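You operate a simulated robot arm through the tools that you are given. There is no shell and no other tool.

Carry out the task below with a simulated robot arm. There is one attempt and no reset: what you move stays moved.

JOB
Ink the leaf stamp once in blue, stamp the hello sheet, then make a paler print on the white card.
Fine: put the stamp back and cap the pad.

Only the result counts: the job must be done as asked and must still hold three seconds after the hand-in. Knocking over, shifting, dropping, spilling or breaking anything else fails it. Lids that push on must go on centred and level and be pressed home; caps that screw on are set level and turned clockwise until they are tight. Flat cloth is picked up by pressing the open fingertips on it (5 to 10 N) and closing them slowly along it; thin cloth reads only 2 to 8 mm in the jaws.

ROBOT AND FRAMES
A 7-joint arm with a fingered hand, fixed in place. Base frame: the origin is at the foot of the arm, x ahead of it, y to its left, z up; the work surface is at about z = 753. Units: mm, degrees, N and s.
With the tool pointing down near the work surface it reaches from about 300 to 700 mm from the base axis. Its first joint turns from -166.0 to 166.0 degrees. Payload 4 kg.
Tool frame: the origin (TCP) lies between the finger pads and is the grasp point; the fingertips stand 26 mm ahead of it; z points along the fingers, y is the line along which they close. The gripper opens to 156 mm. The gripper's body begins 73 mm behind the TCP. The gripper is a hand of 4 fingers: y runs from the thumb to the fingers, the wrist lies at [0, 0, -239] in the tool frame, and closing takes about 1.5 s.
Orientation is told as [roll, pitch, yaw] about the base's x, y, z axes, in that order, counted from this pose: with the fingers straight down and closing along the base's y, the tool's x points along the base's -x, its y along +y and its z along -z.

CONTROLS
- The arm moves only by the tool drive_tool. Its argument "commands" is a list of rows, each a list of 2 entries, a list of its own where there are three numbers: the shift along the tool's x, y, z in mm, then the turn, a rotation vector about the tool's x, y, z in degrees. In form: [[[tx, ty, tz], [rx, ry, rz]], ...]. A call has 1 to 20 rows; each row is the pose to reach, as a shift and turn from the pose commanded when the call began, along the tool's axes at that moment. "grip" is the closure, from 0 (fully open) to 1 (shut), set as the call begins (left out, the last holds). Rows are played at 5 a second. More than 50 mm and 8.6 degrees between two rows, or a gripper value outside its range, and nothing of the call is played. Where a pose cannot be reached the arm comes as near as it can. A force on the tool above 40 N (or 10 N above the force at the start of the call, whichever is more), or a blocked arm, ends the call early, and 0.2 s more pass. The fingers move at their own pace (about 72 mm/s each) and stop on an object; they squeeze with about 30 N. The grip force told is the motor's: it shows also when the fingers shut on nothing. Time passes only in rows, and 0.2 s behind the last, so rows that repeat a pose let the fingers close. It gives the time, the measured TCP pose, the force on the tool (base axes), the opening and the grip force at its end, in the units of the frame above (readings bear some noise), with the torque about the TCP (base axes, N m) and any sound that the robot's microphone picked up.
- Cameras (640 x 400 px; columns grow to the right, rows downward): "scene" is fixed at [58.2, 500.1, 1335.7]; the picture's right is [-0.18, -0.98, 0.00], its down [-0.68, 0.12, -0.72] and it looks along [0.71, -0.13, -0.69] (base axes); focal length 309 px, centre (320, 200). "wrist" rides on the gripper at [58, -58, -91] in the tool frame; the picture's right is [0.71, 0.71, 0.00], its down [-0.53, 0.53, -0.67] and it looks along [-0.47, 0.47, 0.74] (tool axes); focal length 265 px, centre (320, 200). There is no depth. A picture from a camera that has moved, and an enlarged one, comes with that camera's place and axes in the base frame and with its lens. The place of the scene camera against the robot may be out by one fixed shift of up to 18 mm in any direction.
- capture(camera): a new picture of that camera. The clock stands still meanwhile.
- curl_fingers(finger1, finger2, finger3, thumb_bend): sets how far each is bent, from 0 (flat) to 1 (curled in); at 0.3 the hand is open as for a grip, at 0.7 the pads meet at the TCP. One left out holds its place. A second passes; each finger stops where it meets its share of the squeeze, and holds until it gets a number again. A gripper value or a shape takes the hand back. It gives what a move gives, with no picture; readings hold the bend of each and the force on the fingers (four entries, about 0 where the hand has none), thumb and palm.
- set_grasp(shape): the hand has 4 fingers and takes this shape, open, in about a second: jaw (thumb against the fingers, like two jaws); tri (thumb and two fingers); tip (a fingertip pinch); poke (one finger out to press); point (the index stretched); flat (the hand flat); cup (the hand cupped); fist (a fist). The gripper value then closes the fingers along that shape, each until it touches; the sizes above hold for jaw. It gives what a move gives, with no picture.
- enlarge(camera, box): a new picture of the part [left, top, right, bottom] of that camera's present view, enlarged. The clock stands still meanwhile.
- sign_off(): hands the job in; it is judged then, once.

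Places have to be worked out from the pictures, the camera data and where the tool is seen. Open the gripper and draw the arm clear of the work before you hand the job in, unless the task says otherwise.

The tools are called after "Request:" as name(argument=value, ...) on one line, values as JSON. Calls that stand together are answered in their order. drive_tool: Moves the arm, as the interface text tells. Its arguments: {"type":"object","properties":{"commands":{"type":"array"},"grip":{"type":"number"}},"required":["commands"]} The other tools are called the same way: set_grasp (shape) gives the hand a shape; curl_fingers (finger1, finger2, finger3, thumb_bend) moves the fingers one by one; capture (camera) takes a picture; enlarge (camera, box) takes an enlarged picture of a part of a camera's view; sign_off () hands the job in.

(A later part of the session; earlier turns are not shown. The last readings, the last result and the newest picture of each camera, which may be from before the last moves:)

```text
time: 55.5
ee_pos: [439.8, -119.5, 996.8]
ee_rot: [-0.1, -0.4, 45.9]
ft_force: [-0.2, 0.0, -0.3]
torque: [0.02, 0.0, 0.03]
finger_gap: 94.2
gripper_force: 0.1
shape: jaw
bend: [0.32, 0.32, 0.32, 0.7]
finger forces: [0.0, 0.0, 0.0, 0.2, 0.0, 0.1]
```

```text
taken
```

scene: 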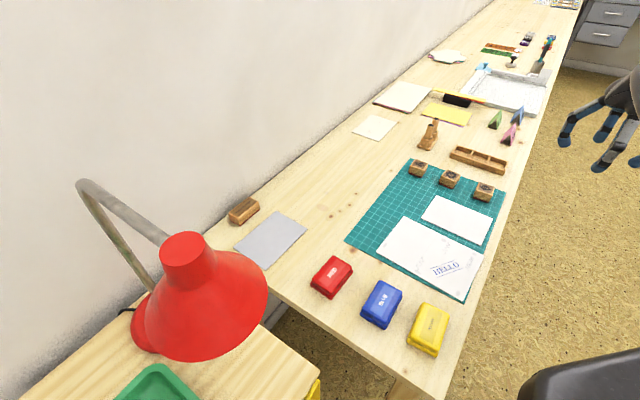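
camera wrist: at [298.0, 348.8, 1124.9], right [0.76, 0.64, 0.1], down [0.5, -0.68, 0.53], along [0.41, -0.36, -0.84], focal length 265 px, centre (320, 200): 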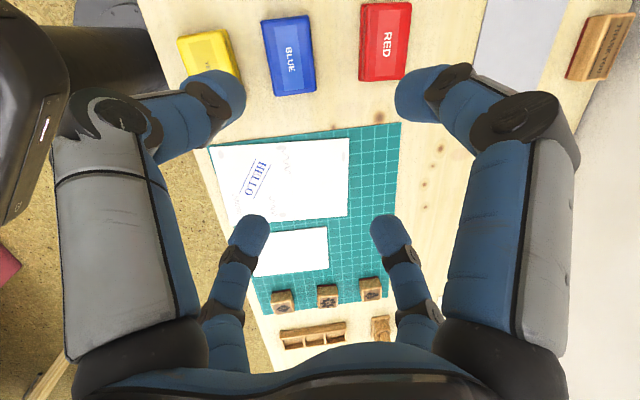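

Rel yaw is about 61 now. I go to the stretched pose at bearing 0, then turn the yaw plus 120°.

Request:
drive_tool(commands=[[[-20, -3, 5], [0, 0, -1]], [[-40, -6, 10], [0, 0, -2]], [[-60, -10, 20], [0, 0, -4]], [[-80, -13, 30], [0, 0, -6]], [[-100, -16, 40], [0, 0, -8]], [[-120, -20, 50], [0, 0, -10]], [[-140, -23, 60], [0, 0, -12]], [[-160, -26, 68], [0, 0, -13]], [[-180, -30, 76], [0, 0, -14]], [[-197, -32, 76], [0, 0, -15]], [[-197, -32, 76], [0, 0, -15]]])

Request:
capture(camera="scene")

Request:
drive_tool(commands=[[[0, 0, 0], [0, 0, -7]], [[0, 0, 0], [0, 0, -14]], [[0, 0, 0], [0, 0, -21]], [[0, 0, 0], [0, 0, -28]], [[0, 0, 0], [0, 0, -35]], [[0, 0, 0], [0, 0, -42]], [[0, 0, 0], [0, 0, -49]], [[0, 0, 0], [0, 0, -56]], [[0, 0, 0], [0, 0, -63]], [[0, 0, 0], [0, 0, -70]], [[0, 0, 0], [0, 0, -77]], [[0, 0, 0], [0, 0, -84]], [[0, 0, 0], [0, 0, -91]], [[0, 0, 0], [0, 0, -98]], [[0, 0, 0], [0, 0, -105]], [[0, 0, 0], [0, 0, -112]], [[0, 0, 0], [0, 0, -119]], [[0, 0, 0], [0, 0, -119]]])

Request:
capture(camera="scene")

```text
time: 57.9
ee_pos: [602.6, -2.5, 922.4]
ee_rot: [-0.2, -0.4, 60.9]
ft_force: [0.9, -0.2, -0.2]
torque: [0.05, 0.08, -0.02]
finger_gap: 94.0
gripper_force: 0.0
shape: jaw
bend: [0.32, 0.32, 0.32, 0.7]
finger forces: [0.1, 0.0, 0.0, 0.0, 0.1, 0.1]
```

```text
taken
```

scene: 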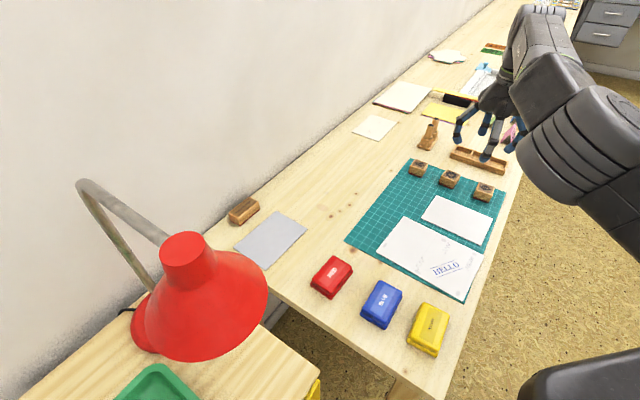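

```text
time: 61.7
ee_pos: [602.0, -0.8, 923.9]
ee_rot: [-0.2, 0.4, -179.9]
ft_force: [-0.1, 0.5, -0.4]
torque: [-0.01, -0.02, -0.01]
finger_gap: 94.1
gripper_force: 0.1
shape: jaw
bend: [0.32, 0.32, 0.32, 0.7]
finger forces: [0.0, 0.0, 0.0, 0.1, 0.0, 0.1]
```

```text
taken
```

scene: 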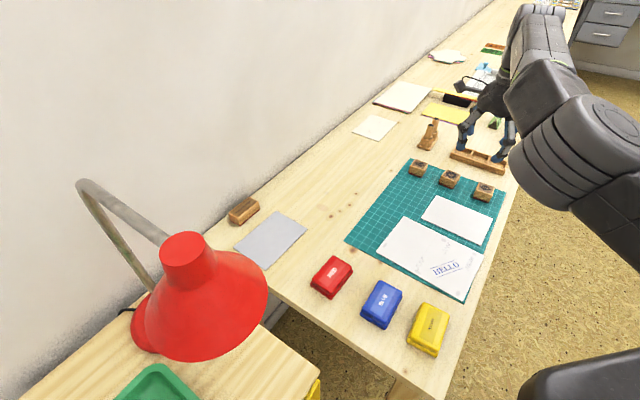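

The yaw turn barely moves the elbow here, so its posture only shifts to the right close to the wrist limit (rel yaw about 250). I go back to that posture and check how far the bearing and yaw reach over the pad.

Request:
drive_tool(commands=[[[-10, -12, -6], [0, 0, -7]], [[-20, -25, -12], [0, 0, -14]], [[-30, -38, -19], [0, 0, -21]], [[-40, -50, -25], [0, 0, -28]], [[-50, -63, -32], [0, 0, -35]], [[-60, -76, -38], [0, 0, -42]], [[-70, -88, -44], [0, 0, -49]], [[-80, -101, -50], [0, 0, -56]], [[-90, -113, -57], [0, 0, -63]], [[-100, -126, -63], [0, 0, -70]], [[-110, -138, -70], [0, 0, -76]], [[-122, -151, -76], [0, 0, -82]], [[-122, -151, -76], [0, 0, -82]]])

Request:
capture(camera="scene")

```text
time: 64.5
ee_pos: [478.4, 148.9, 999.8]
ee_rot: [0.3, 0.2, -97.9]
ft_force: [0.0, 0.3, -0.2]
torque: [0.02, 0.02, -0.01]
finger_gap: 94.2
gripper_force: 0.0
shape: jaw
bend: [0.32, 0.32, 0.32, 0.7]
finger forces: [0.1, 0.0, 0.1, 0.0, 0.0, 0.1]
```

```text
taken
```

scene: 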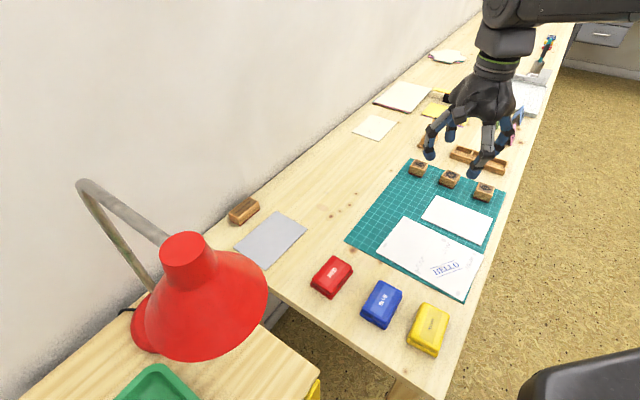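

I go to the pad at bearing 46 with rel yaw about 247, then lower to z 900.

Request:
drive_tool(commands=[[[13, -15, 0], [0, 0, -3]], [[26, -30, 0], [0, 0, -6]], [[39, -46, 0], [0, 0, -8]], [[52, -61, 0], [0, 0, -10]], [[65, -76, 0], [0, 0, -13]], [[78, -91, 0], [0, 0, -16]], [[91, -106, 0], [0, 0, -18]], [[104, -121, 0], [0, 0, -21]], [[117, -137, 0], [0, 0, -23]], [[130, -152, 0], [0, 0, -26]], [[143, -167, 0], [0, 0, -28]], [[155, -182, 0], [0, 0, -31]], [[155, -182, 20], [0, 0, -31]], [[155, -182, 40], [0, 0, -31]], [[155, -182, 60], [0, 0, -31]], [[155, -182, 80], [0, 0, -31]], [[155, -182, 100], [0, 0, -31]], [[155, -182, 100], [0, 0, -31]]])

Request:
capture(camera="scene")

Request:
capture(camera="wrist")

```text
time: 68.3
ee_pos: [320.3, 330.8, 899.3]
ee_rot: [0.4, 0.0, -67.0]
ft_force: [-0.2, 0.0, 1.0]
torque: [0.0, 0.01, 0.01]
finger_gap: 94.0
gripper_force: 0.0
shape: jaw
bend: [0.32, 0.32, 0.32, 0.7]
finger forces: [0.0, 0.0, 0.1, 0.0, 0.0, 0.0]
```

```text
taken
```

scene: 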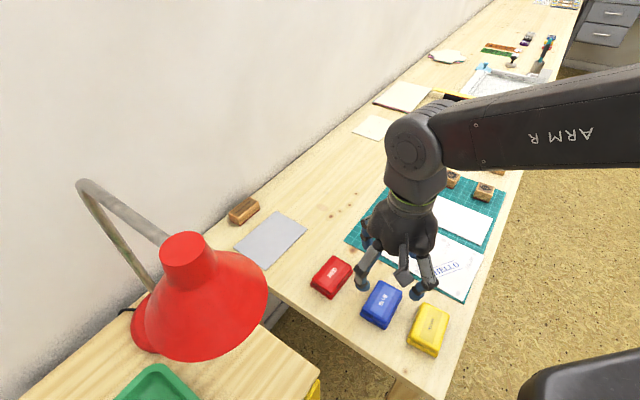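

```text
taken
camera wrist: at [242.1, 360.4, 990.8], right [0.37, 0.93, 0.01], down [0.69, -0.28, 0.67], along [0.62, -0.25, -0.74], focal length 265 px, centre (320, 200)
```

wrist: 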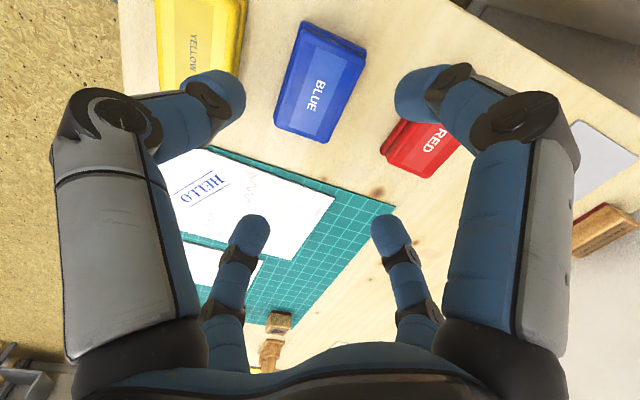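

I'm over the pad at a bearing of 46°. I probe how far the yaw can go towards -45 here.

Request:
drive_tool(commands=[[[0, 0, 0], [0, 0, -2]], [[0, 0, 0], [0, 0, -4]], [[0, 0, 0], [0, 0, -6]], [[0, 0, 0], [0, 0, -8]], [[0, 0, 0], [0, 0, -10]], [[0, 0, 0], [0, 0, -12]], [[0, 0, 0], [0, 0, -14]], [[0, 0, 0], [0, 0, -16]], [[0, 0, 0], [0, 0, -18]], [[0, 0, 0], [0, 0, -20]], [[0, 0, 0], [0, 0, -22]], [[0, 0, 0], [0, 0, -22]]])

```text
time: 70.9
ee_pos: [264.0, 401.9, 885.3]
ee_rot: [0.5, -0.4, -50.9]
ft_force: [-0.5, -0.7, -0.1]
torque: [0.02, 0.0, -0.02]
finger_gap: 94.3
gripper_force: 0.1
shape: jaw
bend: [0.32, 0.32, 0.32, 0.7]
finger forces: [0.1, 0.0, 0.1, 0.1, 0.0, 0.0]
out of reach, approached as far as the arm can: row 3, 4, 5, 6, 7, 8, 9, 10, 11, 12
```

The rel yaw tops out near 252°, so -45 is not reachable here. I go back over the pad and probe how far the yaw can be turned the other way before the elbow meets the mast.

Request:
drive_tool(commands=[[[-15, 0, -2], [0, 0, 3]], [[-30, 0, -5], [0, 0, 6]], [[-45, -1, -7], [0, 0, 9]], [[-60, -1, -9], [0, 0, 12]], [[-75, -1, -12], [0, 0, 15]], [[-90, -1, -14], [0, 0, 17]], [[-90, -1, -14], [0, 0, 20]], [[-90, -1, -14], [0, 0, 23]], [[-90, -1, -14], [0, 0, 26]], [[-90, -1, -14], [0, 0, 26]]])

Request:
capture(camera="scene")

```text
time: 73.3
ee_pos: [335.8, 319.1, 922.5]
ee_rot: [0.8, 4.2, -80.6]
ft_force: [-0.3, 1.4, -0.3]
torque: [-0.03, 0.0, -0.04]
finger_gap: 94.0
gripper_force: 0.0
shape: jaw
bend: [0.32, 0.32, 0.32, 0.7]
finger forces: [0.0, 0.1, 0.0, 0.0, 0.1, 0.0]
stopped in row 10: the arm was blocked; the commanded pose is now the measured one
```

```text
taken
```

scene: 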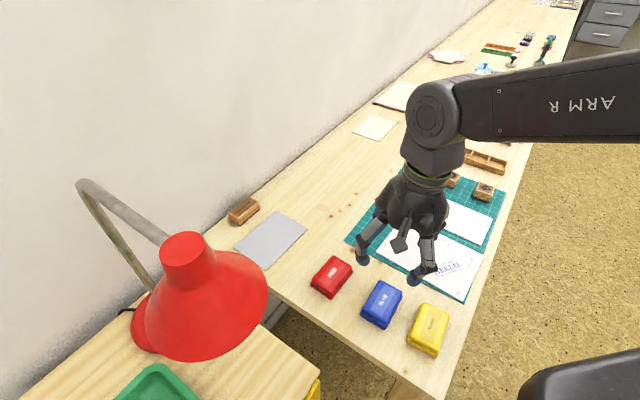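

At rel yaw below about 240 the elbow meets the mast here, so the pad's 45° alignment is out of the vertical window. New idea: use yaw 225 and tilt the hand about 20° about the closing line, so the wrist stays at a lower bearing. I back off and level first.

Request:
drive_tool(commands=[[[-20, 10, -10], [0.8, -4.2, 0]], [[-40, 20, -20], [0.8, -4.2, 0]], [[-60, 30, -30], [0.8, -4.2, 0]], [[-80, 40, -40], [0.8, -4.2, 0]], [[-100, 50, -50], [0.8, -4.2, 0]], [[-120, 60, -60], [0.8, -4.2, 0]], [[-140, 70, -70], [0.8, -4.2, 0]], [[-154, 80, -78], [0.8, -4.2, 0]], [[-154, 80, -78], [0.8, -4.2, 0]]])

Request:
drive_tool(commands=[[[0, 0, 0], [0, 0, 7]], [[0, 0, 0], [0, 0, 14]], [[0, 0, 0], [0, 0, 21]], [[0, 0, 0], [0, 0, 28]], [[0, 0, 0], [0, 0, 35]], [[0, 0, 0], [0, 0, 42]], [[0, 0, 0], [0, 0, 49]], [[0, 0, 0], [0, 0, 54.4]], [[0, 0, 0], [0, 0, 54.4]]])

Request:
curl_fingers(finger2=0, thumb_bend=0)

Request:
capture(camera="wrist")

```text
time: 75.3
ee_pos: [413.6, 225.5, 983.2]
ee_rot: [0.0, -0.1, -80.5]
ft_force: [0.7, -0.5, -0.8]
torque: [-0.02, 0.0, 0.01]
finger_gap: 94.0
gripper_force: 0.0
shape: jaw
bend: [0.32, 0.32, 0.32, 0.7]
finger forces: [0.0, 0.1, 0.1, 0.0, 0.1, 0.1]
out of reach, approached as far as the arm can: row 6, 7, 8, 9
```

```text
time: 77.3
ee_pos: [413.2, 225.2, 981.6]
ee_rot: [0.0, -0.1, -134.5]
ft_force: [-0.6, 0.3, 0.3]
torque: [0.0, 0.03, 0.0]
finger_gap: 94.0
gripper_force: 0.0
shape: jaw
bend: [0.32, 0.32, 0.32, 0.7]
finger forces: [0.0, 0.0, 0.1, 0.0, 0.0, 0.0]
```

```text
time: 78.3
ee_pos: [414.9, 224.6, 981.1]
ee_rot: [0.1, 0.0, -134.4]
ft_force: [0.0, 0.2, 0.7]
torque: [0.0, 0.01, 0.01]
finger_gap: 115.2
gripper_force: 0.0
shape: fingers
bend: [0.32, 0.01, 0.32, 0.0]
finger forces: [0.0, 0.0, 0.0, 0.0, 0.0, 0.1]
```

```text
taken
camera wrist: at [412.9, 306.8, 1073.5], right [1.0, 0.01, 0.0], down [0.01, -0.74, 0.67], along [0.0, -0.67, -0.74], focal length 265 px, centre (320, 200)
```

wrist: 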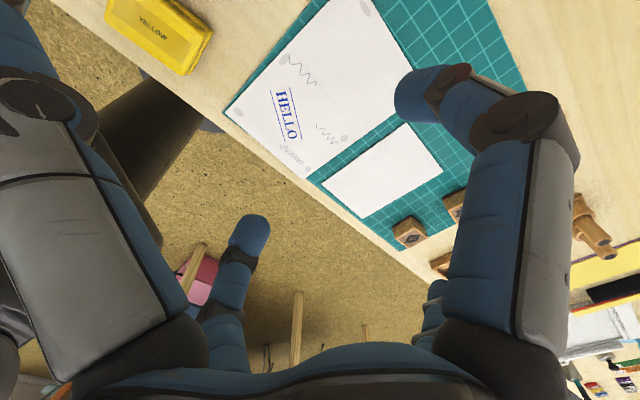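

Fingers 1 and 3 (tool ±x, along e1) stay ready while finger 2 and the thumb lie flat. Now I tilt by 21° about tool x and translate towards the pad.

Request:
drive_tool(commands=[[[0, 0, 0], [4, 0, 0]], [[0, 0, 0], [8, 0, 0]], [[0, 0, 0], [12, 0, 0]], [[0, 0, 0], [16, 0, 0]], [[0, 0, 0], [21, 0, 0]], [[0, 0, 0], [21, 0, 0]]])

Request:
drive_tool(commands=[[[1, -17, 7], [0, 0, 0]], [[1, -34, 13], [0, 0, 0]], [[2, -51, 20], [0, 0, 0]], [[3, -68, 26], [0, 0, 0]], [[3, -86, 33], [0, 0, 0]], [[4, -103, 40], [0, 0, 0]], [[5, -120, 46], [0, 0, 0]], [[6, -137, 53], [0, 0, 0]], [[6, -137, 53], [0, 0, 0]]])

Request:
capture(camera="scene")

```text
time: 79.7
ee_pos: [414.0, 225.6, 981.3]
ee_rot: [-21.1, 0.0, -134.5]
ft_force: [-0.3, 0.4, -0.3]
torque: [0.02, 0.01, 0.01]
finger_gap: 115.3
gripper_force: 0.0
shape: fingers
bend: [0.32, 0.01, 0.32, 0.0]
finger forces: [0.1, 0.0, 0.0, 0.1, 0.0, 0.0]
```

```text
time: 81.7
ee_pos: [312.4, 332.1, 981.0]
ee_rot: [-21.0, -0.1, -134.6]
ft_force: [0.3, 0.8, -0.1]
torque: [-0.01, 0.01, -0.03]
finger_gap: 115.2
gripper_force: 0.1
shape: fingers
bend: [0.32, 0.01, 0.32, 0.0]
finger forces: [0.0, 0.0, 0.0, 0.0, 0.0, 0.0]
```

```text
taken
```

scene: 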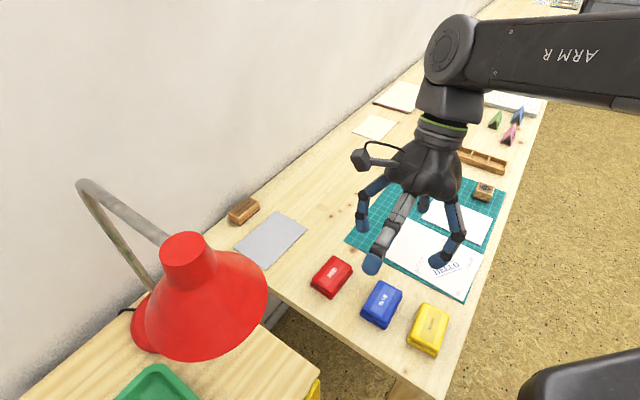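

The pad is reachable with a 21° tilt. I go lower and test how much tilt is really needed there.

Request:
drive_tool(commands=[[[0, 7, 19], [0, 0, 0]], [[0, 14, 37], [0, 0, 0]], [[0, 21, 56], [0, 0, 0]], [[0, 28, 75], [0, 0, 0]], [[0, 32, 84], [0, 0, 0]], [[0, 32, 84], [0, 0, 0]]])

Request:
drive_tool(commands=[[[0, 0, 0], [-2, 0, 0]], [[0, 0, 0], [-4, 0, 0]], [[0, 0, 0], [-6, 0, 0]], [[0, 0, 0], [-8, 0, 0]], [[0, 0, 0], [-8, 0, 0]]])

Request:
capture(camera="wrist")

```text
time: 83.1
ee_pos: [314.0, 332.6, 892.0]
ee_rot: [-21.0, 0.0, -134.5]
ft_force: [0.3, 0.2, 0.4]
torque: [-0.01, -0.01, 0.01]
finger_gap: 115.2
gripper_force: 0.1
shape: fingers
bend: [0.32, 0.01, 0.32, 0.0]
finger forces: [0.0, 0.1, 0.1, 0.0, 0.0, 0.1]
```

```text
time: 84.3
ee_pos: [318.0, 329.2, 891.9]
ee_rot: [-13.2, 0.2, -135.3]
ft_force: [-0.3, -0.4, 0.1]
torque: [0.03, 0.01, -0.02]
finger_gap: 115.0
gripper_force: 0.0
shape: fingers
bend: [0.32, 0.01, 0.32, 0.0]
finger forces: [0.1, 0.0, 0.0, 0.1, 0.0, 0.0]
```

```text
taken
camera wrist: at [333.2, 395.0, 995.9], right [0.99, 0.01, -0.16], down [0.09, -0.84, 0.53], along [-0.13, -0.54, -0.83], focal length 265 px, centre (320, 200)
```

wrist: 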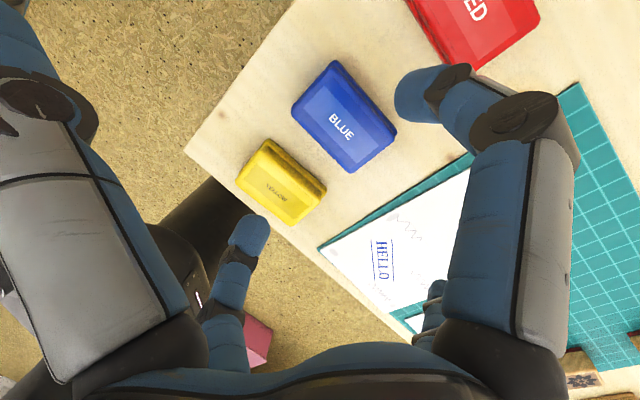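

Contact begins near 14° of tilt, so I use about 17°. I re-tilt and measure the lid from here.

Request:
drive_tool(commands=[[[0, 0, 0], [2, 0, 0]], [[0, 0, 0], [4, 0, 0]], [[0, 0, 0], [4, 0, 0]]])

Request:
enlarge(camera="wrist", box=[230, 0, 470, 150])

```text
time: 85.1
ee_pos: [313.5, 331.8, 890.9]
ee_rot: [-17.0, 0.0, -134.5]
ft_force: [0.8, -0.5, 0.2]
torque: [0.0, 0.01, -0.01]
finger_gap: 115.0
gripper_force: 0.0
shape: fingers
bend: [0.32, 0.01, 0.32, 0.0]
finger forces: [0.0, 0.1, 0.0, 0.0, 0.1, 0.0]
```

```text
2.67 times, centred on (350, 75) of wrist
camera zoom: at [332.8, 394.1, 995.6], right [0.98, 0.03, -0.21], down [0.13, -0.86, 0.49], along [-0.16, -0.5, -0.85], focal length 708 px, centre (240, 533)
```

zoom: 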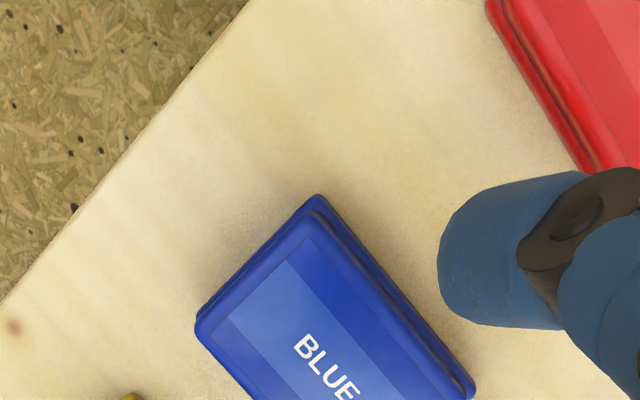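

The crop cuts the lid, so I enlarge a lower part.

Request:
enlarge(camera="wrist", box=[240, 60, 440, 190])

Request:
capture(camera="wrist")

```text
3.08 times, centred on (340, 125) of wrist
camera zoom: at [332.8, 394.1, 995.6], right [0.98, 0.03, -0.21], down [0.13, -0.86, 0.49], along [-0.16, -0.5, -0.85], focal length 817 px, centre (258, 431)
```

zoom: 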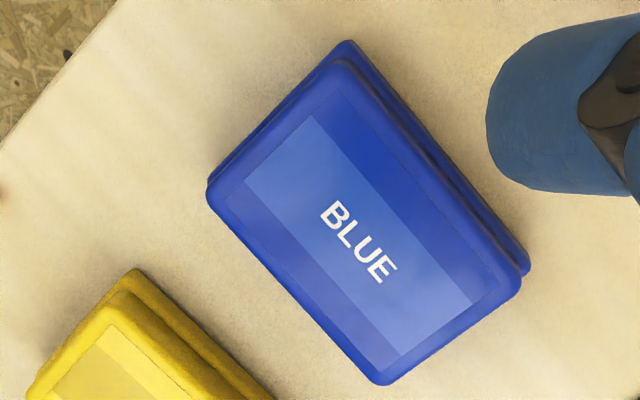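

```text
taken
camera wrist: at [332.8, 394.1, 995.6], right [0.98, 0.03, -0.21], down [0.13, -0.86, 0.49], along [-0.16, -0.5, -0.85], focal length 265 px, centre (320, 200)
```

wrist: 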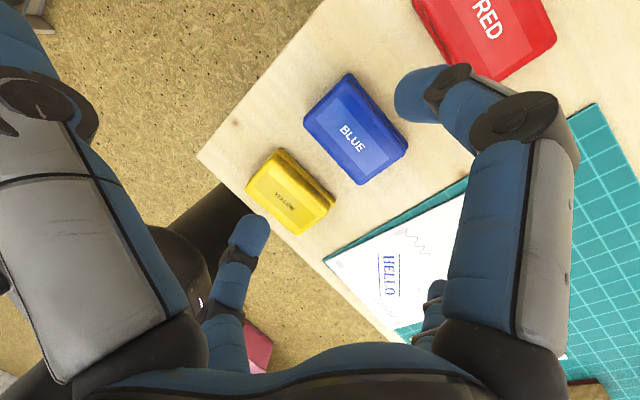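

The lid centre is about (316,331) and its top near z 780. The yellow pad is only about 80 mm away centre to centre, so fingers 1 and 3 must be partly closed first. I test the curl mapping in the air.

Request:
curl_fingers(finger1=0.45, finger3=0.45)

Request:
capture(camera="wrist")

Request:
enlarge(camera="scene", box=[320, 130, 500, 350])

```text
time: 86.1
ee_pos: [313.1, 332.3, 891.6]
ee_rot: [-16.9, 0.0, -134.6]
ft_force: [0.6, -0.2, 0.1]
torque: [-0.01, 0.01, 0.0]
finger_gap: 117.2
gripper_force: 0.0
shape: fingers
bend: [0.45, 0.01, 0.45, 0.0]
finger forces: [0.1, 0.0, 0.1, 0.1, 0.1, 0.0]
```

```text
taken
camera wrist: at [333.1, 393.8, 995.9], right [0.98, 0.03, -0.21], down [0.13, -0.86, 0.48], along [-0.16, -0.5, -0.85], focal length 265 px, centre (320, 200)
```

wrist: 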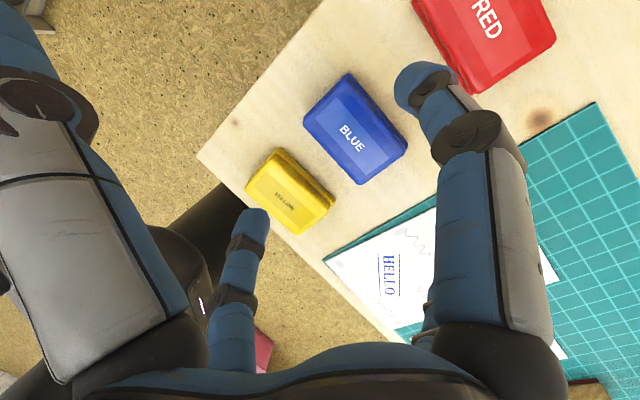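

```text
1.82 times, centred on (410, 240) of scene
camera zoom: at [58.2, 500.1, 1335.7], right [-0.18, -0.98, 0.0], down [-0.68, 0.12, -0.72], along [0.71, -0.13, -0.69], focal length 562 px, centre (156, 127)
```

zoom: 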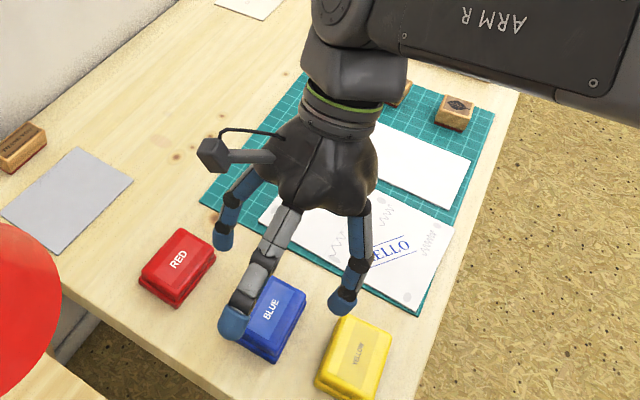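

The curl mapping is clear: at 0.45 the tips stand at about ±63 mm and they meet at 0.7. I set 0.53 for clearance between the pads and descend to z 830 for a check.

Request:
curl_fingers(finger1=0.53, finger3=0.53)

Request:
drive_tool(commands=[[[0, 6, 14], [0, 0, 0]], [[1, 12, 28], [0, 0, 0]], [[1, 18, 42], [0, 0, 0]], [[1, 24, 56], [0, 0, 0]], [[1, 24, 56], [0, 0, 0]]])

Request:
capture(camera="wrist")

Request:
enlarge(camera="scene", box=[300, 200, 480, 360])

```text
time: 87.1
ee_pos: [314.1, 332.9, 890.0]
ee_rot: [-17.0, 0.0, -134.4]
ft_force: [-0.6, -0.2, -0.7]
torque: [0.0, 0.01, -0.04]
finger_gap: 111.7
gripper_force: 0.0
shape: fingers
bend: [0.53, 0.01, 0.53, 0.0]
finger forces: [0.0, 0.0, 0.1, 0.1, 0.0, 0.0]
```

```text
time: 88.3
ee_pos: [318.7, 328.3, 830.2]
ee_rot: [-17.0, 0.0, -134.6]
ft_force: [0.2, -0.2, 1.0]
torque: [0.01, 0.02, 0.01]
finger_gap: 111.5
gripper_force: 0.1
shape: fingers
bend: [0.53, 0.01, 0.53, 0.0]
finger forces: [0.0, 0.0, 0.0, 0.0, 0.0, 0.1]
```

```text
taken
camera wrist: at [338.3, 390.5, 934.6], right [0.98, 0.03, -0.21], down [0.13, -0.87, 0.48], along [-0.16, -0.5, -0.85], focal length 265 px, centre (320, 200)
```

wrist: 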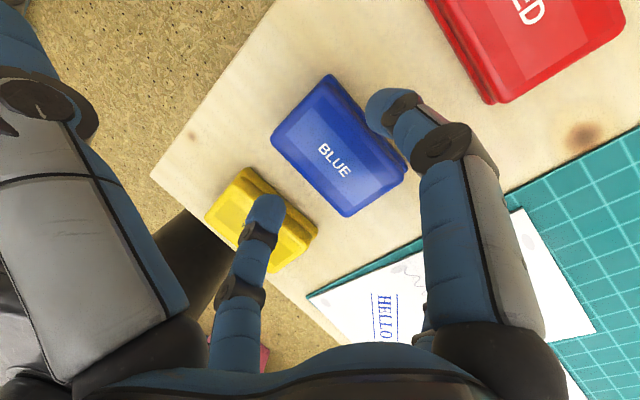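

```text
2.50 times, centred on (390, 280) of scene
camera zoom: at [58.2, 500.1, 1335.7], right [-0.18, -0.98, 0.0], down [-0.68, 0.12, -0.72], along [0.71, -0.13, -0.69], focal length 772 px, centre (145, 0)
```

zoom: 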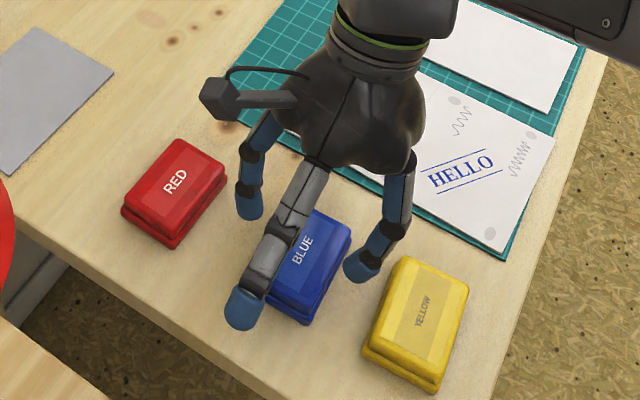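

The lid centre is within about 1 mm of the tool's x zero, which is good. I close a little more (0.57) to clear the yellow pad, then check again.

Request:
curl_fingers(finger1=0.57, finger3=0.57)

Request:
drive_tool(commands=[[[-0.5, 3, 8], [0, 0, 0]], [[-1, 5, 16], [0, 0, 0]], [[-1, 5, 16], [0, 0, 0]]])

Request:
enlarge(camera="wrist", box=[200, 50, 460, 270])

Request:
enlarge(camera="scene", box=[330, 230, 450, 350])

```text
time: 89.3
ee_pos: [318.0, 329.4, 830.4]
ee_rot: [-17.0, 0.0, -134.6]
ft_force: [0.0, -0.3, 0.0]
torque: [0.0, -0.03, -0.01]
finger_gap: 109.6
gripper_force: 0.1
shape: fingers
bend: [0.56, 0.01, 0.56, 0.0]
finger forces: [0.0, 0.1, 0.0, 0.1, 0.0, 0.0]
```

```text
time: 90.1
ee_pos: [317.9, 327.4, 813.3]
ee_rot: [-16.9, 0.0, -134.5]
ft_force: [-0.1, 0.7, 0.7]
torque: [0.01, 0.01, 0.0]
finger_gap: 109.2
gripper_force: 0.1
shape: fingers
bend: [0.56, 0.01, 0.56, 0.0]
finger forces: [0.0, 0.0, 0.1, 0.0, 0.1, 0.1]
```

```text
1.82 times, centred on (330, 160) of wrist
camera zoom: at [337.4, 389.3, 918.7], right [0.98, 0.03, -0.21], down [0.13, -0.86, 0.48], along [-0.17, -0.5, -0.85], focal length 483 px, centre (302, 273)
```

zoom: 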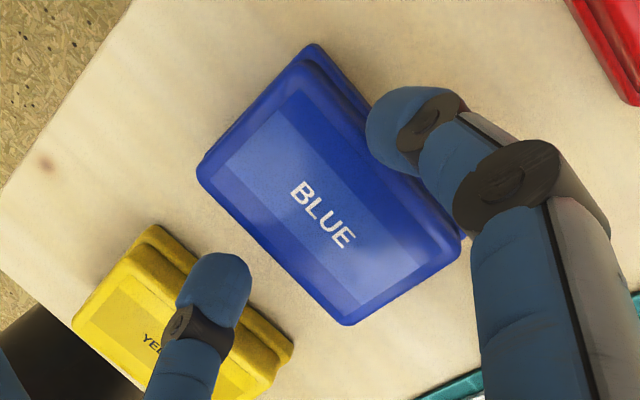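

```text
3.33 times, centred on (390, 290) of scene
camera zoom: at [58.2, 500.1, 1335.7], right [-0.18, -0.98, 0.0], down [-0.68, 0.12, -0.72], along [0.71, -0.13, -0.69], focal length 1029 px, centre (87, -100)
```

zoom: 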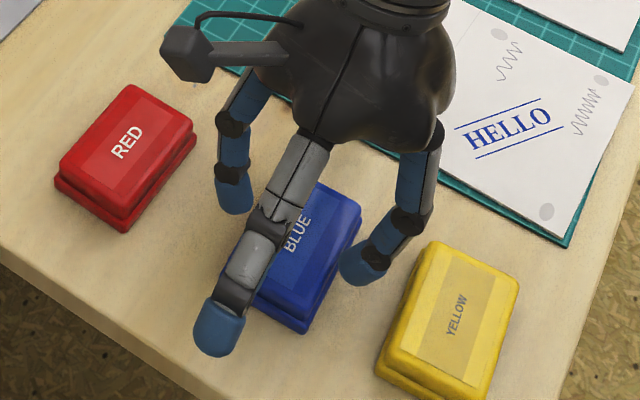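

The fingers straddle the lid with a few mm of clearance on each side. I descend to z 793.

Request:
drive_tool(commands=[[[0, 1.5, 5], [0, 0, 0]], [[0, 3, 10], [0, 0, 0]], [[0, 4.5, 15], [0, 0, 0]], [[0, 5.8, 19], [0, 0, 0]], [[0, 5.8, 19], [0, 0, 0]]])

Request:
enlarge(camera="wrist", box=[200, 50, 460, 270])

Request:
enlarge(camera="scene", box=[330, 230, 450, 350])

```text
time: 91.3
ee_pos: [318.1, 327.6, 795.2]
ee_rot: [-17.0, 0.0, -134.4]
ft_force: [-0.7, 1.2, 6.1]
torque: [-0.42, -0.37, -0.01]
finger_gap: 109.3
gripper_force: 2.6
shape: fingers
bend: [0.56, 0.0, 0.56, 0.0]
finger forces: [0.1, 5.3, 0.0, 0.0, 0.1, 0.1]
```

```text
1.82 times, centred on (330, 160) of wrist
camera zoom: at [337.9, 389.2, 899.0], right [0.98, 0.03, -0.21], down [0.13, -0.87, 0.48], along [-0.16, -0.5, -0.85], focal length 483 px, centre (302, 273)
```

zoom: 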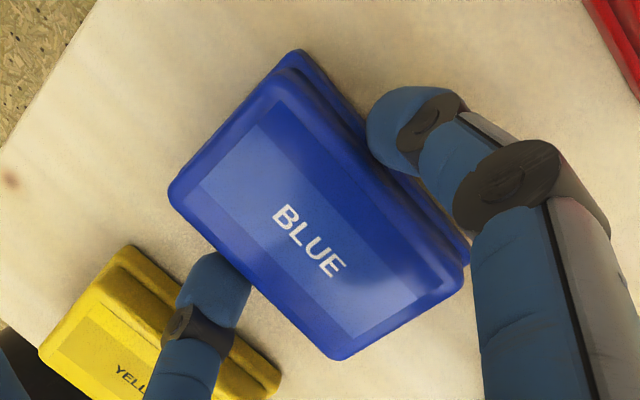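

```text
3.33 times, centred on (390, 290) of scene
camera zoom: at [58.2, 500.1, 1335.7], right [-0.18, -0.98, 0.0], down [-0.68, 0.12, -0.72], along [0.71, -0.13, -0.69], focal length 1029 px, centre (87, -100)
```

zoom: 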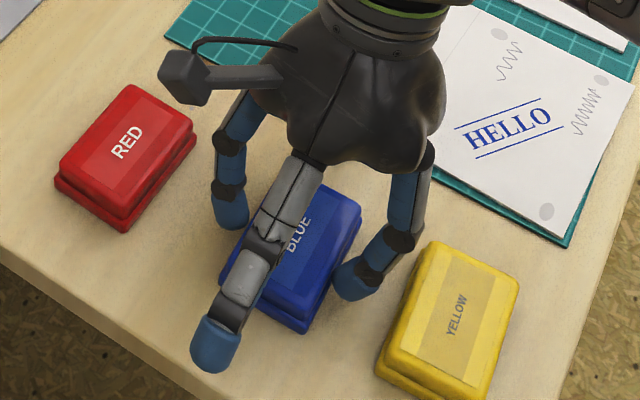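

Finger 2 (flat, low side) touched the surface with 5 N. I lift straight up and then curl that finger in instead.

Request:
drive_tool(commands=[[[0, -4, -13], [0, 0, 0]], [[0, -9, -29], [0, 0, 0]], [[0, -15, -48], [0, 0, 0]], [[0, -15, -48], [0, 0, 0]]])

Request:
curl_fingers(finger2=1.0)

Request:
capture(camera="wrist")

Request:
enlarge(camera="scene", box=[330, 190, 490, 330])

```text
time: 92.3
ee_pos: [317.9, 327.2, 845.5]
ee_rot: [-17.0, -0.1, -134.4]
ft_force: [-0.3, 0.5, -0.3]
torque: [0.0, 0.02, 0.02]
finger_gap: 109.6
gripper_force: 0.0
shape: fingers
bend: [0.56, 0.0, 0.56, 0.0]
finger forces: [0.0, 0.0, 0.0, 0.0, 0.1, 0.0]
```

```text
time: 93.3
ee_pos: [318.1, 326.7, 844.7]
ee_rot: [-17.0, 0.0, -134.6]
ft_force: [0.2, -0.8, 0.8]
torque: [-0.03, 0.0, -0.05]
finger_gap: 109.7
gripper_force: 0.0
shape: fingers
bend: [0.56, 1.0, 0.56, 0.0]
finger forces: [0.0, 0.0, 0.0, 0.0, 0.0, 0.0]
```

```text
taken
camera wrist: at [337.5, 388.5, 949.0], right [0.98, 0.03, -0.21], down [0.13, -0.86, 0.49], along [-0.16, -0.5, -0.85], focal length 265 px, centre (320, 200)
```

wrist: 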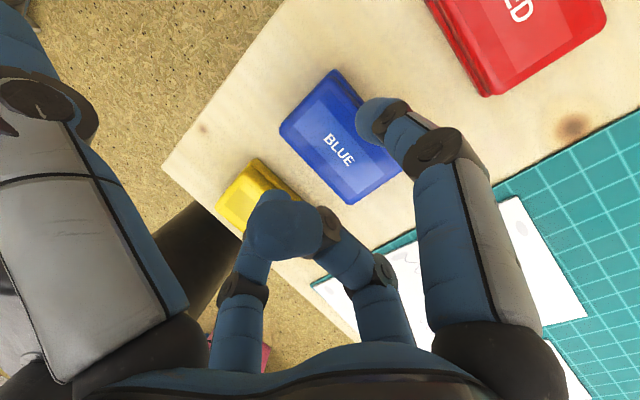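

```text
2.86 times, centred on (410, 260) of scene
camera zoom: at [58.2, 500.1, 1335.7], right [-0.18, -0.98, 0.0], down [-0.68, 0.12, -0.72], along [0.71, -0.13, -0.69], focal length 882 px, centre (63, 29)
```

zoom: 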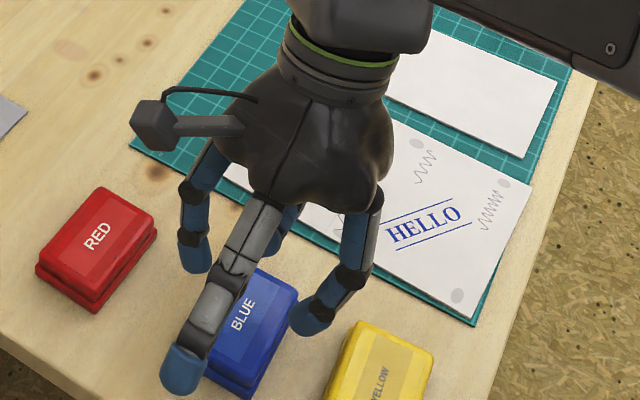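

Finger 2 now curls well above the TCP plane. I descend again to the lid.

Request:
drive_tool(commands=[[[0, 4, 12], [0, 0, 0]], [[0, 8, 24], [0, 0, 0]], [[0, 11, 36], [0, 0, 0]], [[0, 13, 43], [0, 0, 0]], [[0, 15, 49], [0, 0, 0]], [[0, 15, 49], [0, 0, 0]]])

```text
time: 94.7
ee_pos: [317.7, 327.4, 792.2]
ee_rot: [-17.0, 0.0, -134.5]
ft_force: [0.0, -0.6, -0.2]
torque: [0.01, -0.01, -0.05]
finger_gap: 109.3
gripper_force: 0.1
shape: fingers
bend: [0.56, 1.0, 0.56, 0.0]
finger forces: [0.0, 0.0, 0.1, 0.0, 0.0, 0.0]
```

No contact force. I close fingers 1 and 3 in small steps and watch their forces, so the pad isn't pushed sideways.

Request:
curl_fingers(finger1=0.585, finger3=0.585)

Request:
enlarge(camera="wrist", box=[200, 50, 460, 270])

```text
time: 95.7
ee_pos: [317.4, 328.1, 793.1]
ee_rot: [-16.9, 0.0, -134.5]
ft_force: [-0.8, 0.5, 0.7]
torque: [0.0, -0.02, 0.0]
finger_gap: 108.8
gripper_force: 1.3
shape: fingers
bend: [0.57, 1.0, 0.57, 0.0]
finger forces: [1.0, 0.1, 0.9, 0.0, 0.0, 0.2]
```

```text
1.82 times, centred on (330, 160) of wrist
camera zoom: at [337.1, 389.8, 897.3], right [0.98, 0.03, -0.21], down [0.13, -0.86, 0.49], along [-0.17, -0.5, -0.85], focal length 483 px, centre (302, 273)
```

zoom: 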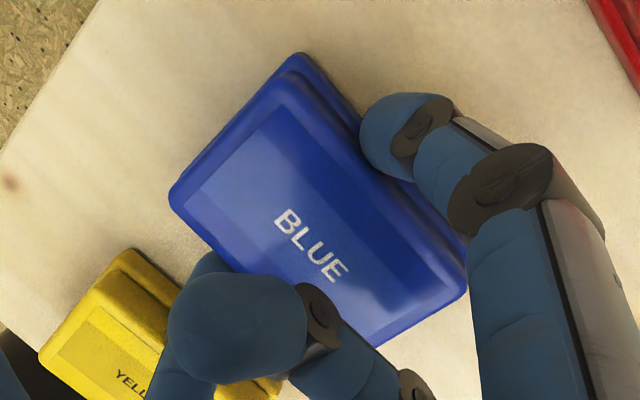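

Both fingers touch evenly (about 1 N each), so the hand is well centred. I squeeze.

Request:
curl_fingers(finger1=0.72, finger3=0.72)

```text
time: 96.7
ee_pos: [316.9, 327.7, 792.2]
ee_rot: [-17.0, 0.0, -134.5]
ft_force: [-0.1, 0.2, -0.5]
torque: [-0.03, 0.0, -0.03]
finger_gap: 108.5
gripper_force: 8.5
shape: fingers
bend: [0.58, 1.0, 0.58, 0.0]
finger forces: [8.3, 0.0, 8.3, 0.0, 0.0, 0.0]
heard: snap
```

8.3 N per finger, and a snap was heard. I lift slowly straight up.

Request:
drive_tool(commands=[[[0, -1, -3], [0, 0, 0]], [[0, -2, -6], [0, 0, 0]], [[0, -3, -10], [0, 0, 0]], [[0, -4.5, -15], [0, 0, 0]], [[0, -6, -20], [0, 0, 0]], [[0, -9, -30], [0, 0, 0]], [[0, -9, -30], [0, 0, 0]]])

Request:
enlarge(camera="wrist", box=[200, 50, 460, 270])

Request:
enlarge(camera="scene", box=[330, 230, 450, 350])

```text
time: 98.3
ee_pos: [319.0, 327.8, 825.8]
ee_rot: [-17.1, -0.1, -134.4]
ft_force: [0.5, 0.0, -0.5]
torque: [0.01, -0.03, -0.02]
finger_gap: 108.4
gripper_force: 7.9
shape: fingers
bend: [0.58, 1.0, 0.58, 0.0]
finger forces: [8.2, 0.1, 8.2, 0.1, 0.1, 0.0]
```

```text
1.82 times, centred on (330, 160) of wrist
camera zoom: at [338.5, 388.9, 929.9], right [0.98, 0.03, -0.21], down [0.13, -0.86, 0.49], along [-0.16, -0.5, -0.85], focal length 483 px, centre (302, 273)
```

zoom: 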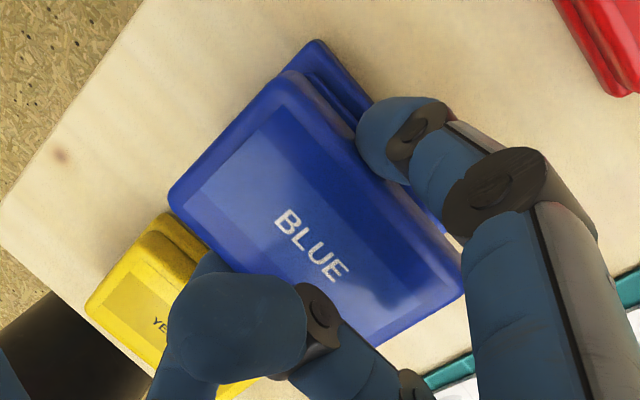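

```text
3.33 times, centred on (390, 290) of scene
camera zoom: at [58.2, 500.1, 1335.7], right [-0.18, -0.98, 0.0], down [-0.68, 0.12, -0.72], along [0.71, -0.13, -0.69], focal length 1029 px, centre (87, -100)
```

zoom: 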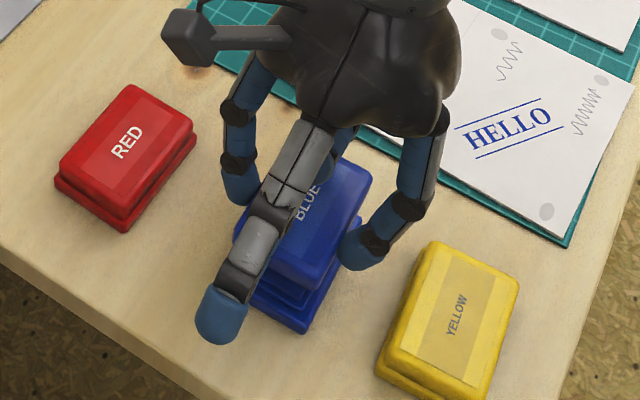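

The lid came off and the pad base stayed in place. I set the lid down on the free table area near (465,435), beyond the red pad: first up, then across.

Request:
drive_tool(commands=[[[0, -5, -17], [0, 0, 0]], [[0, -10, -33], [0, 0, 0]], [[22, -7, -35], [0, 0, 0]], [[45, -3, -36], [0, 0, 0]], [[67, 0, -37], [0, 0, 0]], [[89, 4, -38], [0, 0, 0]], [[112, 7, -39], [0, 0, 0]], [[134, 11, -40], [0, 0, 0]], [[156, 14, -41], [0, 0, 0]], [[179, 18, -42], [0, 0, 0]], [[179, 18, -42], [0, 0, 0]]])

Request:
capture(camera="wrist")

Request:
capture(camera="scene")

```text
time: 100.7
ee_pos: [464.6, 434.4, 858.6]
ee_rot: [-17.0, -0.1, -134.5]
ft_force: [-0.5, -0.3, -0.7]
torque: [0.04, 0.01, -0.01]
finger_gap: 108.5
gripper_force: 7.9
shape: fingers
bend: [0.58, 1.0, 0.58, 0.0]
finger forces: [8.3, 0.1, 8.2, 0.1, 0.1, 0.0]
```

```text
taken
camera wrist: at [483.8, 496.6, 963.9], right [0.98, 0.03, -0.21], down [0.13, -0.86, 0.49], along [-0.17, -0.5, -0.85], focal length 265 px, centre (320, 200)
```

wrist: 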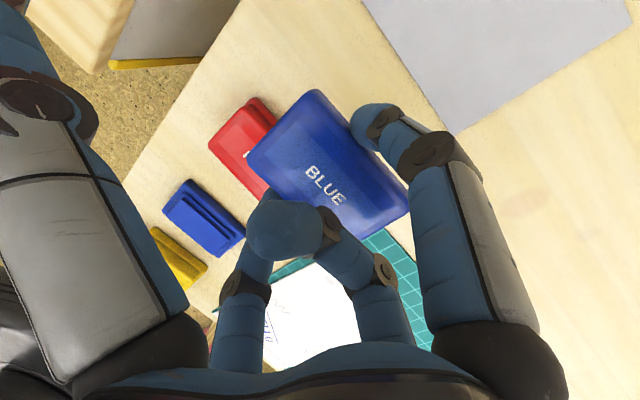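

```text
taken
```

scene: 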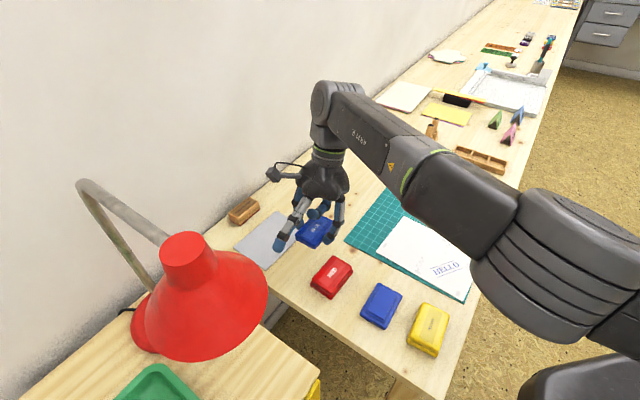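

I look at the open pad base and the landing spot.

Request:
enlarge(camera="wrist", box=[130, 80, 290, 280])

Request:
enlarge(camera="scene", box=[240, 180, 460, 360])

```text
2.00 times, centred on (210, 180) of wrist
camera zoom: at [483.8, 496.6, 963.9], right [0.98, 0.03, -0.21], down [0.13, -0.86, 0.49], along [-0.17, -0.5, -0.85], focal length 531 px, centre (540, 240)
```

zoom: 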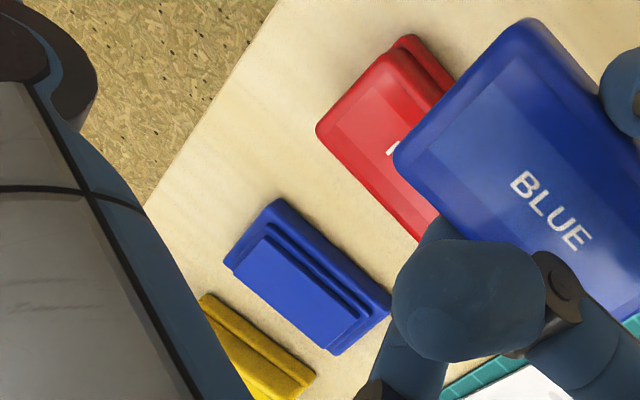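

```text
2.22 times, centred on (350, 270) of scene
camera zoom: at [58.2, 500.1, 1335.7], right [-0.18, -0.98, 0.0], down [-0.68, 0.12, -0.72], along [0.71, -0.13, -0.69], focal length 686 px, centre (253, 44)
```

zoom: 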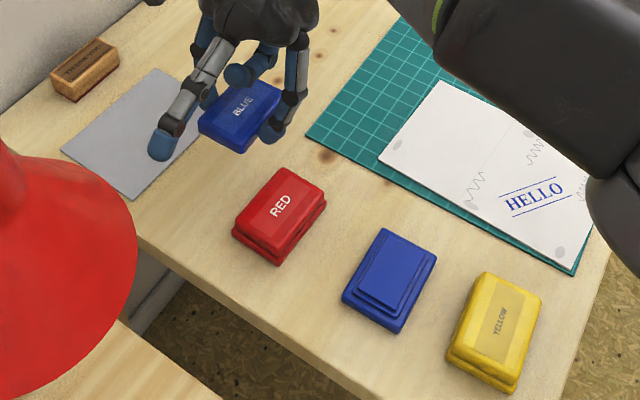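

The base has a raised ink pad inside a rim. I shift a little away from the red pad and lower the lid to the table.

Request:
drive_tool(commands=[[[4, 5, -1], [0, 0, 0]], [[8, 10, -3], [0, 0, 0]], [[8, 16, 16], [0, 0, 0]], [[8, 22, 35], [0, 0, 0]], [[8, 27, 51], [0, 0, 0]], [[8, 29, 59], [0, 0, 0]], [[8, 29, 59], [0, 0, 0]]])

Request:
enlarge(camera="scene", box=[240, 180, 400, 310])

Request:
capture(camera="wrist")

```text
time: 102.3
ee_pos: [478.3, 431.5, 795.2]
ee_rot: [-17.1, 0.1, -134.6]
ft_force: [-1.4, 0.0, 0.0]
torque: [0.02, -0.03, -0.01]
finger_gap: 108.4
gripper_force: 7.8
shape: fingers
bend: [0.58, 1.0, 0.58, 0.0]
finger forces: [8.3, 0.0, 8.3, 0.0, 0.0, 0.0]
```

```text
3.08 times, centred on (320, 245) of scene
camera zoom: at [58.2, 500.1, 1335.7], right [-0.18, -0.98, 0.0], down [-0.68, 0.12, -0.72], along [0.71, -0.13, -0.69], focal length 950 px, centre (320, 62)
```

zoom: 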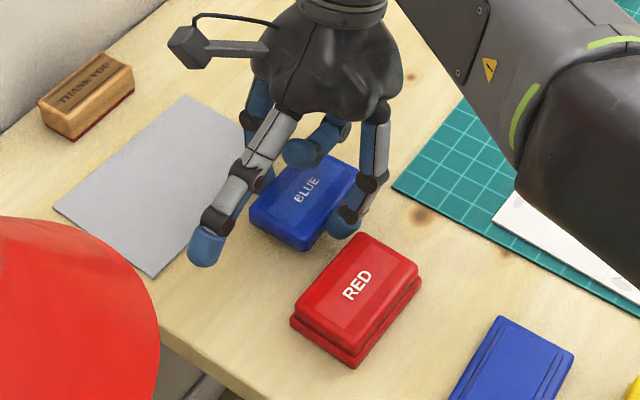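

```text
taken
camera wrist: at [497.8, 494.0, 899.8], right [0.98, 0.03, -0.21], down [0.13, -0.87, 0.48], along [-0.16, -0.5, -0.85], focal length 265 px, centre (320, 200)
```

wrist: 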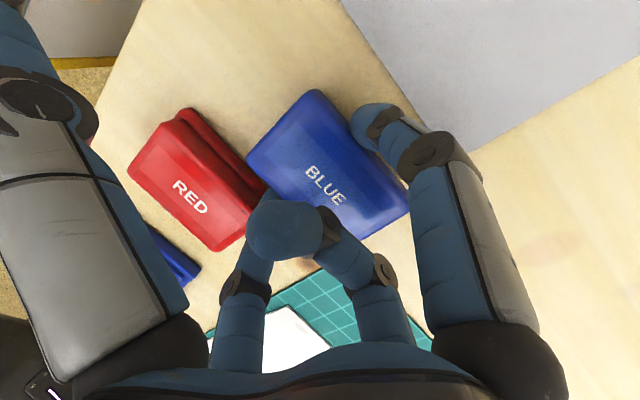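

It looks close to the red pad's corner, so I shift another 10 mm towards the mat side and then lower gently to contact.

Request:
drive_tool(commands=[[[0, 5, -1.5], [0, 0, 0]], [[0, 9.6, -3], [0, 0, 0]], [[0, 10.8, 1], [0, 0, 0]], [[0, 11.7, 4], [0, 0, 0]], [[0, 12.2, 5.5], [0, 0, 0]], [[0, 12.7, 7], [0, 0, 0]], [[0, 12.7, 7], [0, 0, 0]]])

```text
time: 103.9
ee_pos: [484.9, 424.8, 783.5]
ee_rot: [-17.0, 0.0, -134.6]
ft_force: [1.1, -0.7, 0.1]
torque: [0.02, 0.02, 0.0]
finger_gap: 108.4
gripper_force: 8.0
shape: fingers
bend: [0.58, 1.0, 0.58, 0.0]
finger forces: [8.4, 0.0, 8.2, 0.1, 0.0, 0.1]
```

No contact yet at 783.5, so I continue in 1 mm steps.

Request:
drive_tool(commands=[[[0, 0.3, 1], [0, 0, 0]], [[0, 0.6, 2], [0, 0, 0]], [[0, 0.6, 2], [0, 0, 0]]])

Request:
enlarge(camera="scene", box=[270, 190, 370, 270])

```text
time: 104.7
ee_pos: [485.1, 424.6, 784.1]
ee_rot: [-16.9, 0.1, -134.6]
ft_force: [0.4, -3.3, 14.4]
torque: [-0.23, 0.25, 0.07]
finger_gap: 107.9
gripper_force: 16.4
shape: fingers
bend: [0.58, 1.0, 0.58, 0.0]
finger forces: [12.4, 0.1, 19.5, 0.0, 0.0, 0.0]
```

```text
5.00 times, centred on (320, 230) of scene
camera zoom: at [58.2, 500.1, 1335.7], right [-0.18, -0.98, 0.0], down [-0.68, 0.12, -0.72], along [0.71, -0.13, -0.69], focal length 1544 px, centre (320, 50)
```

zoom: 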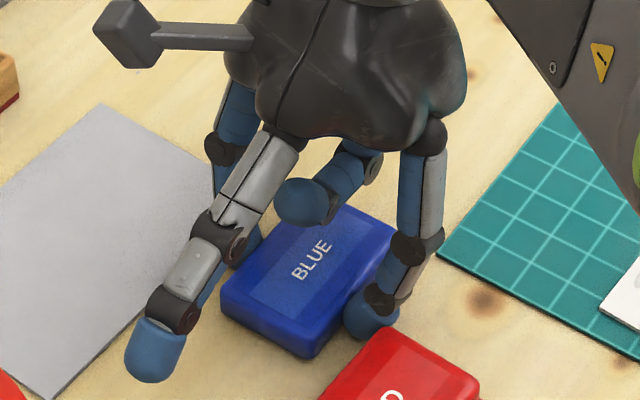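

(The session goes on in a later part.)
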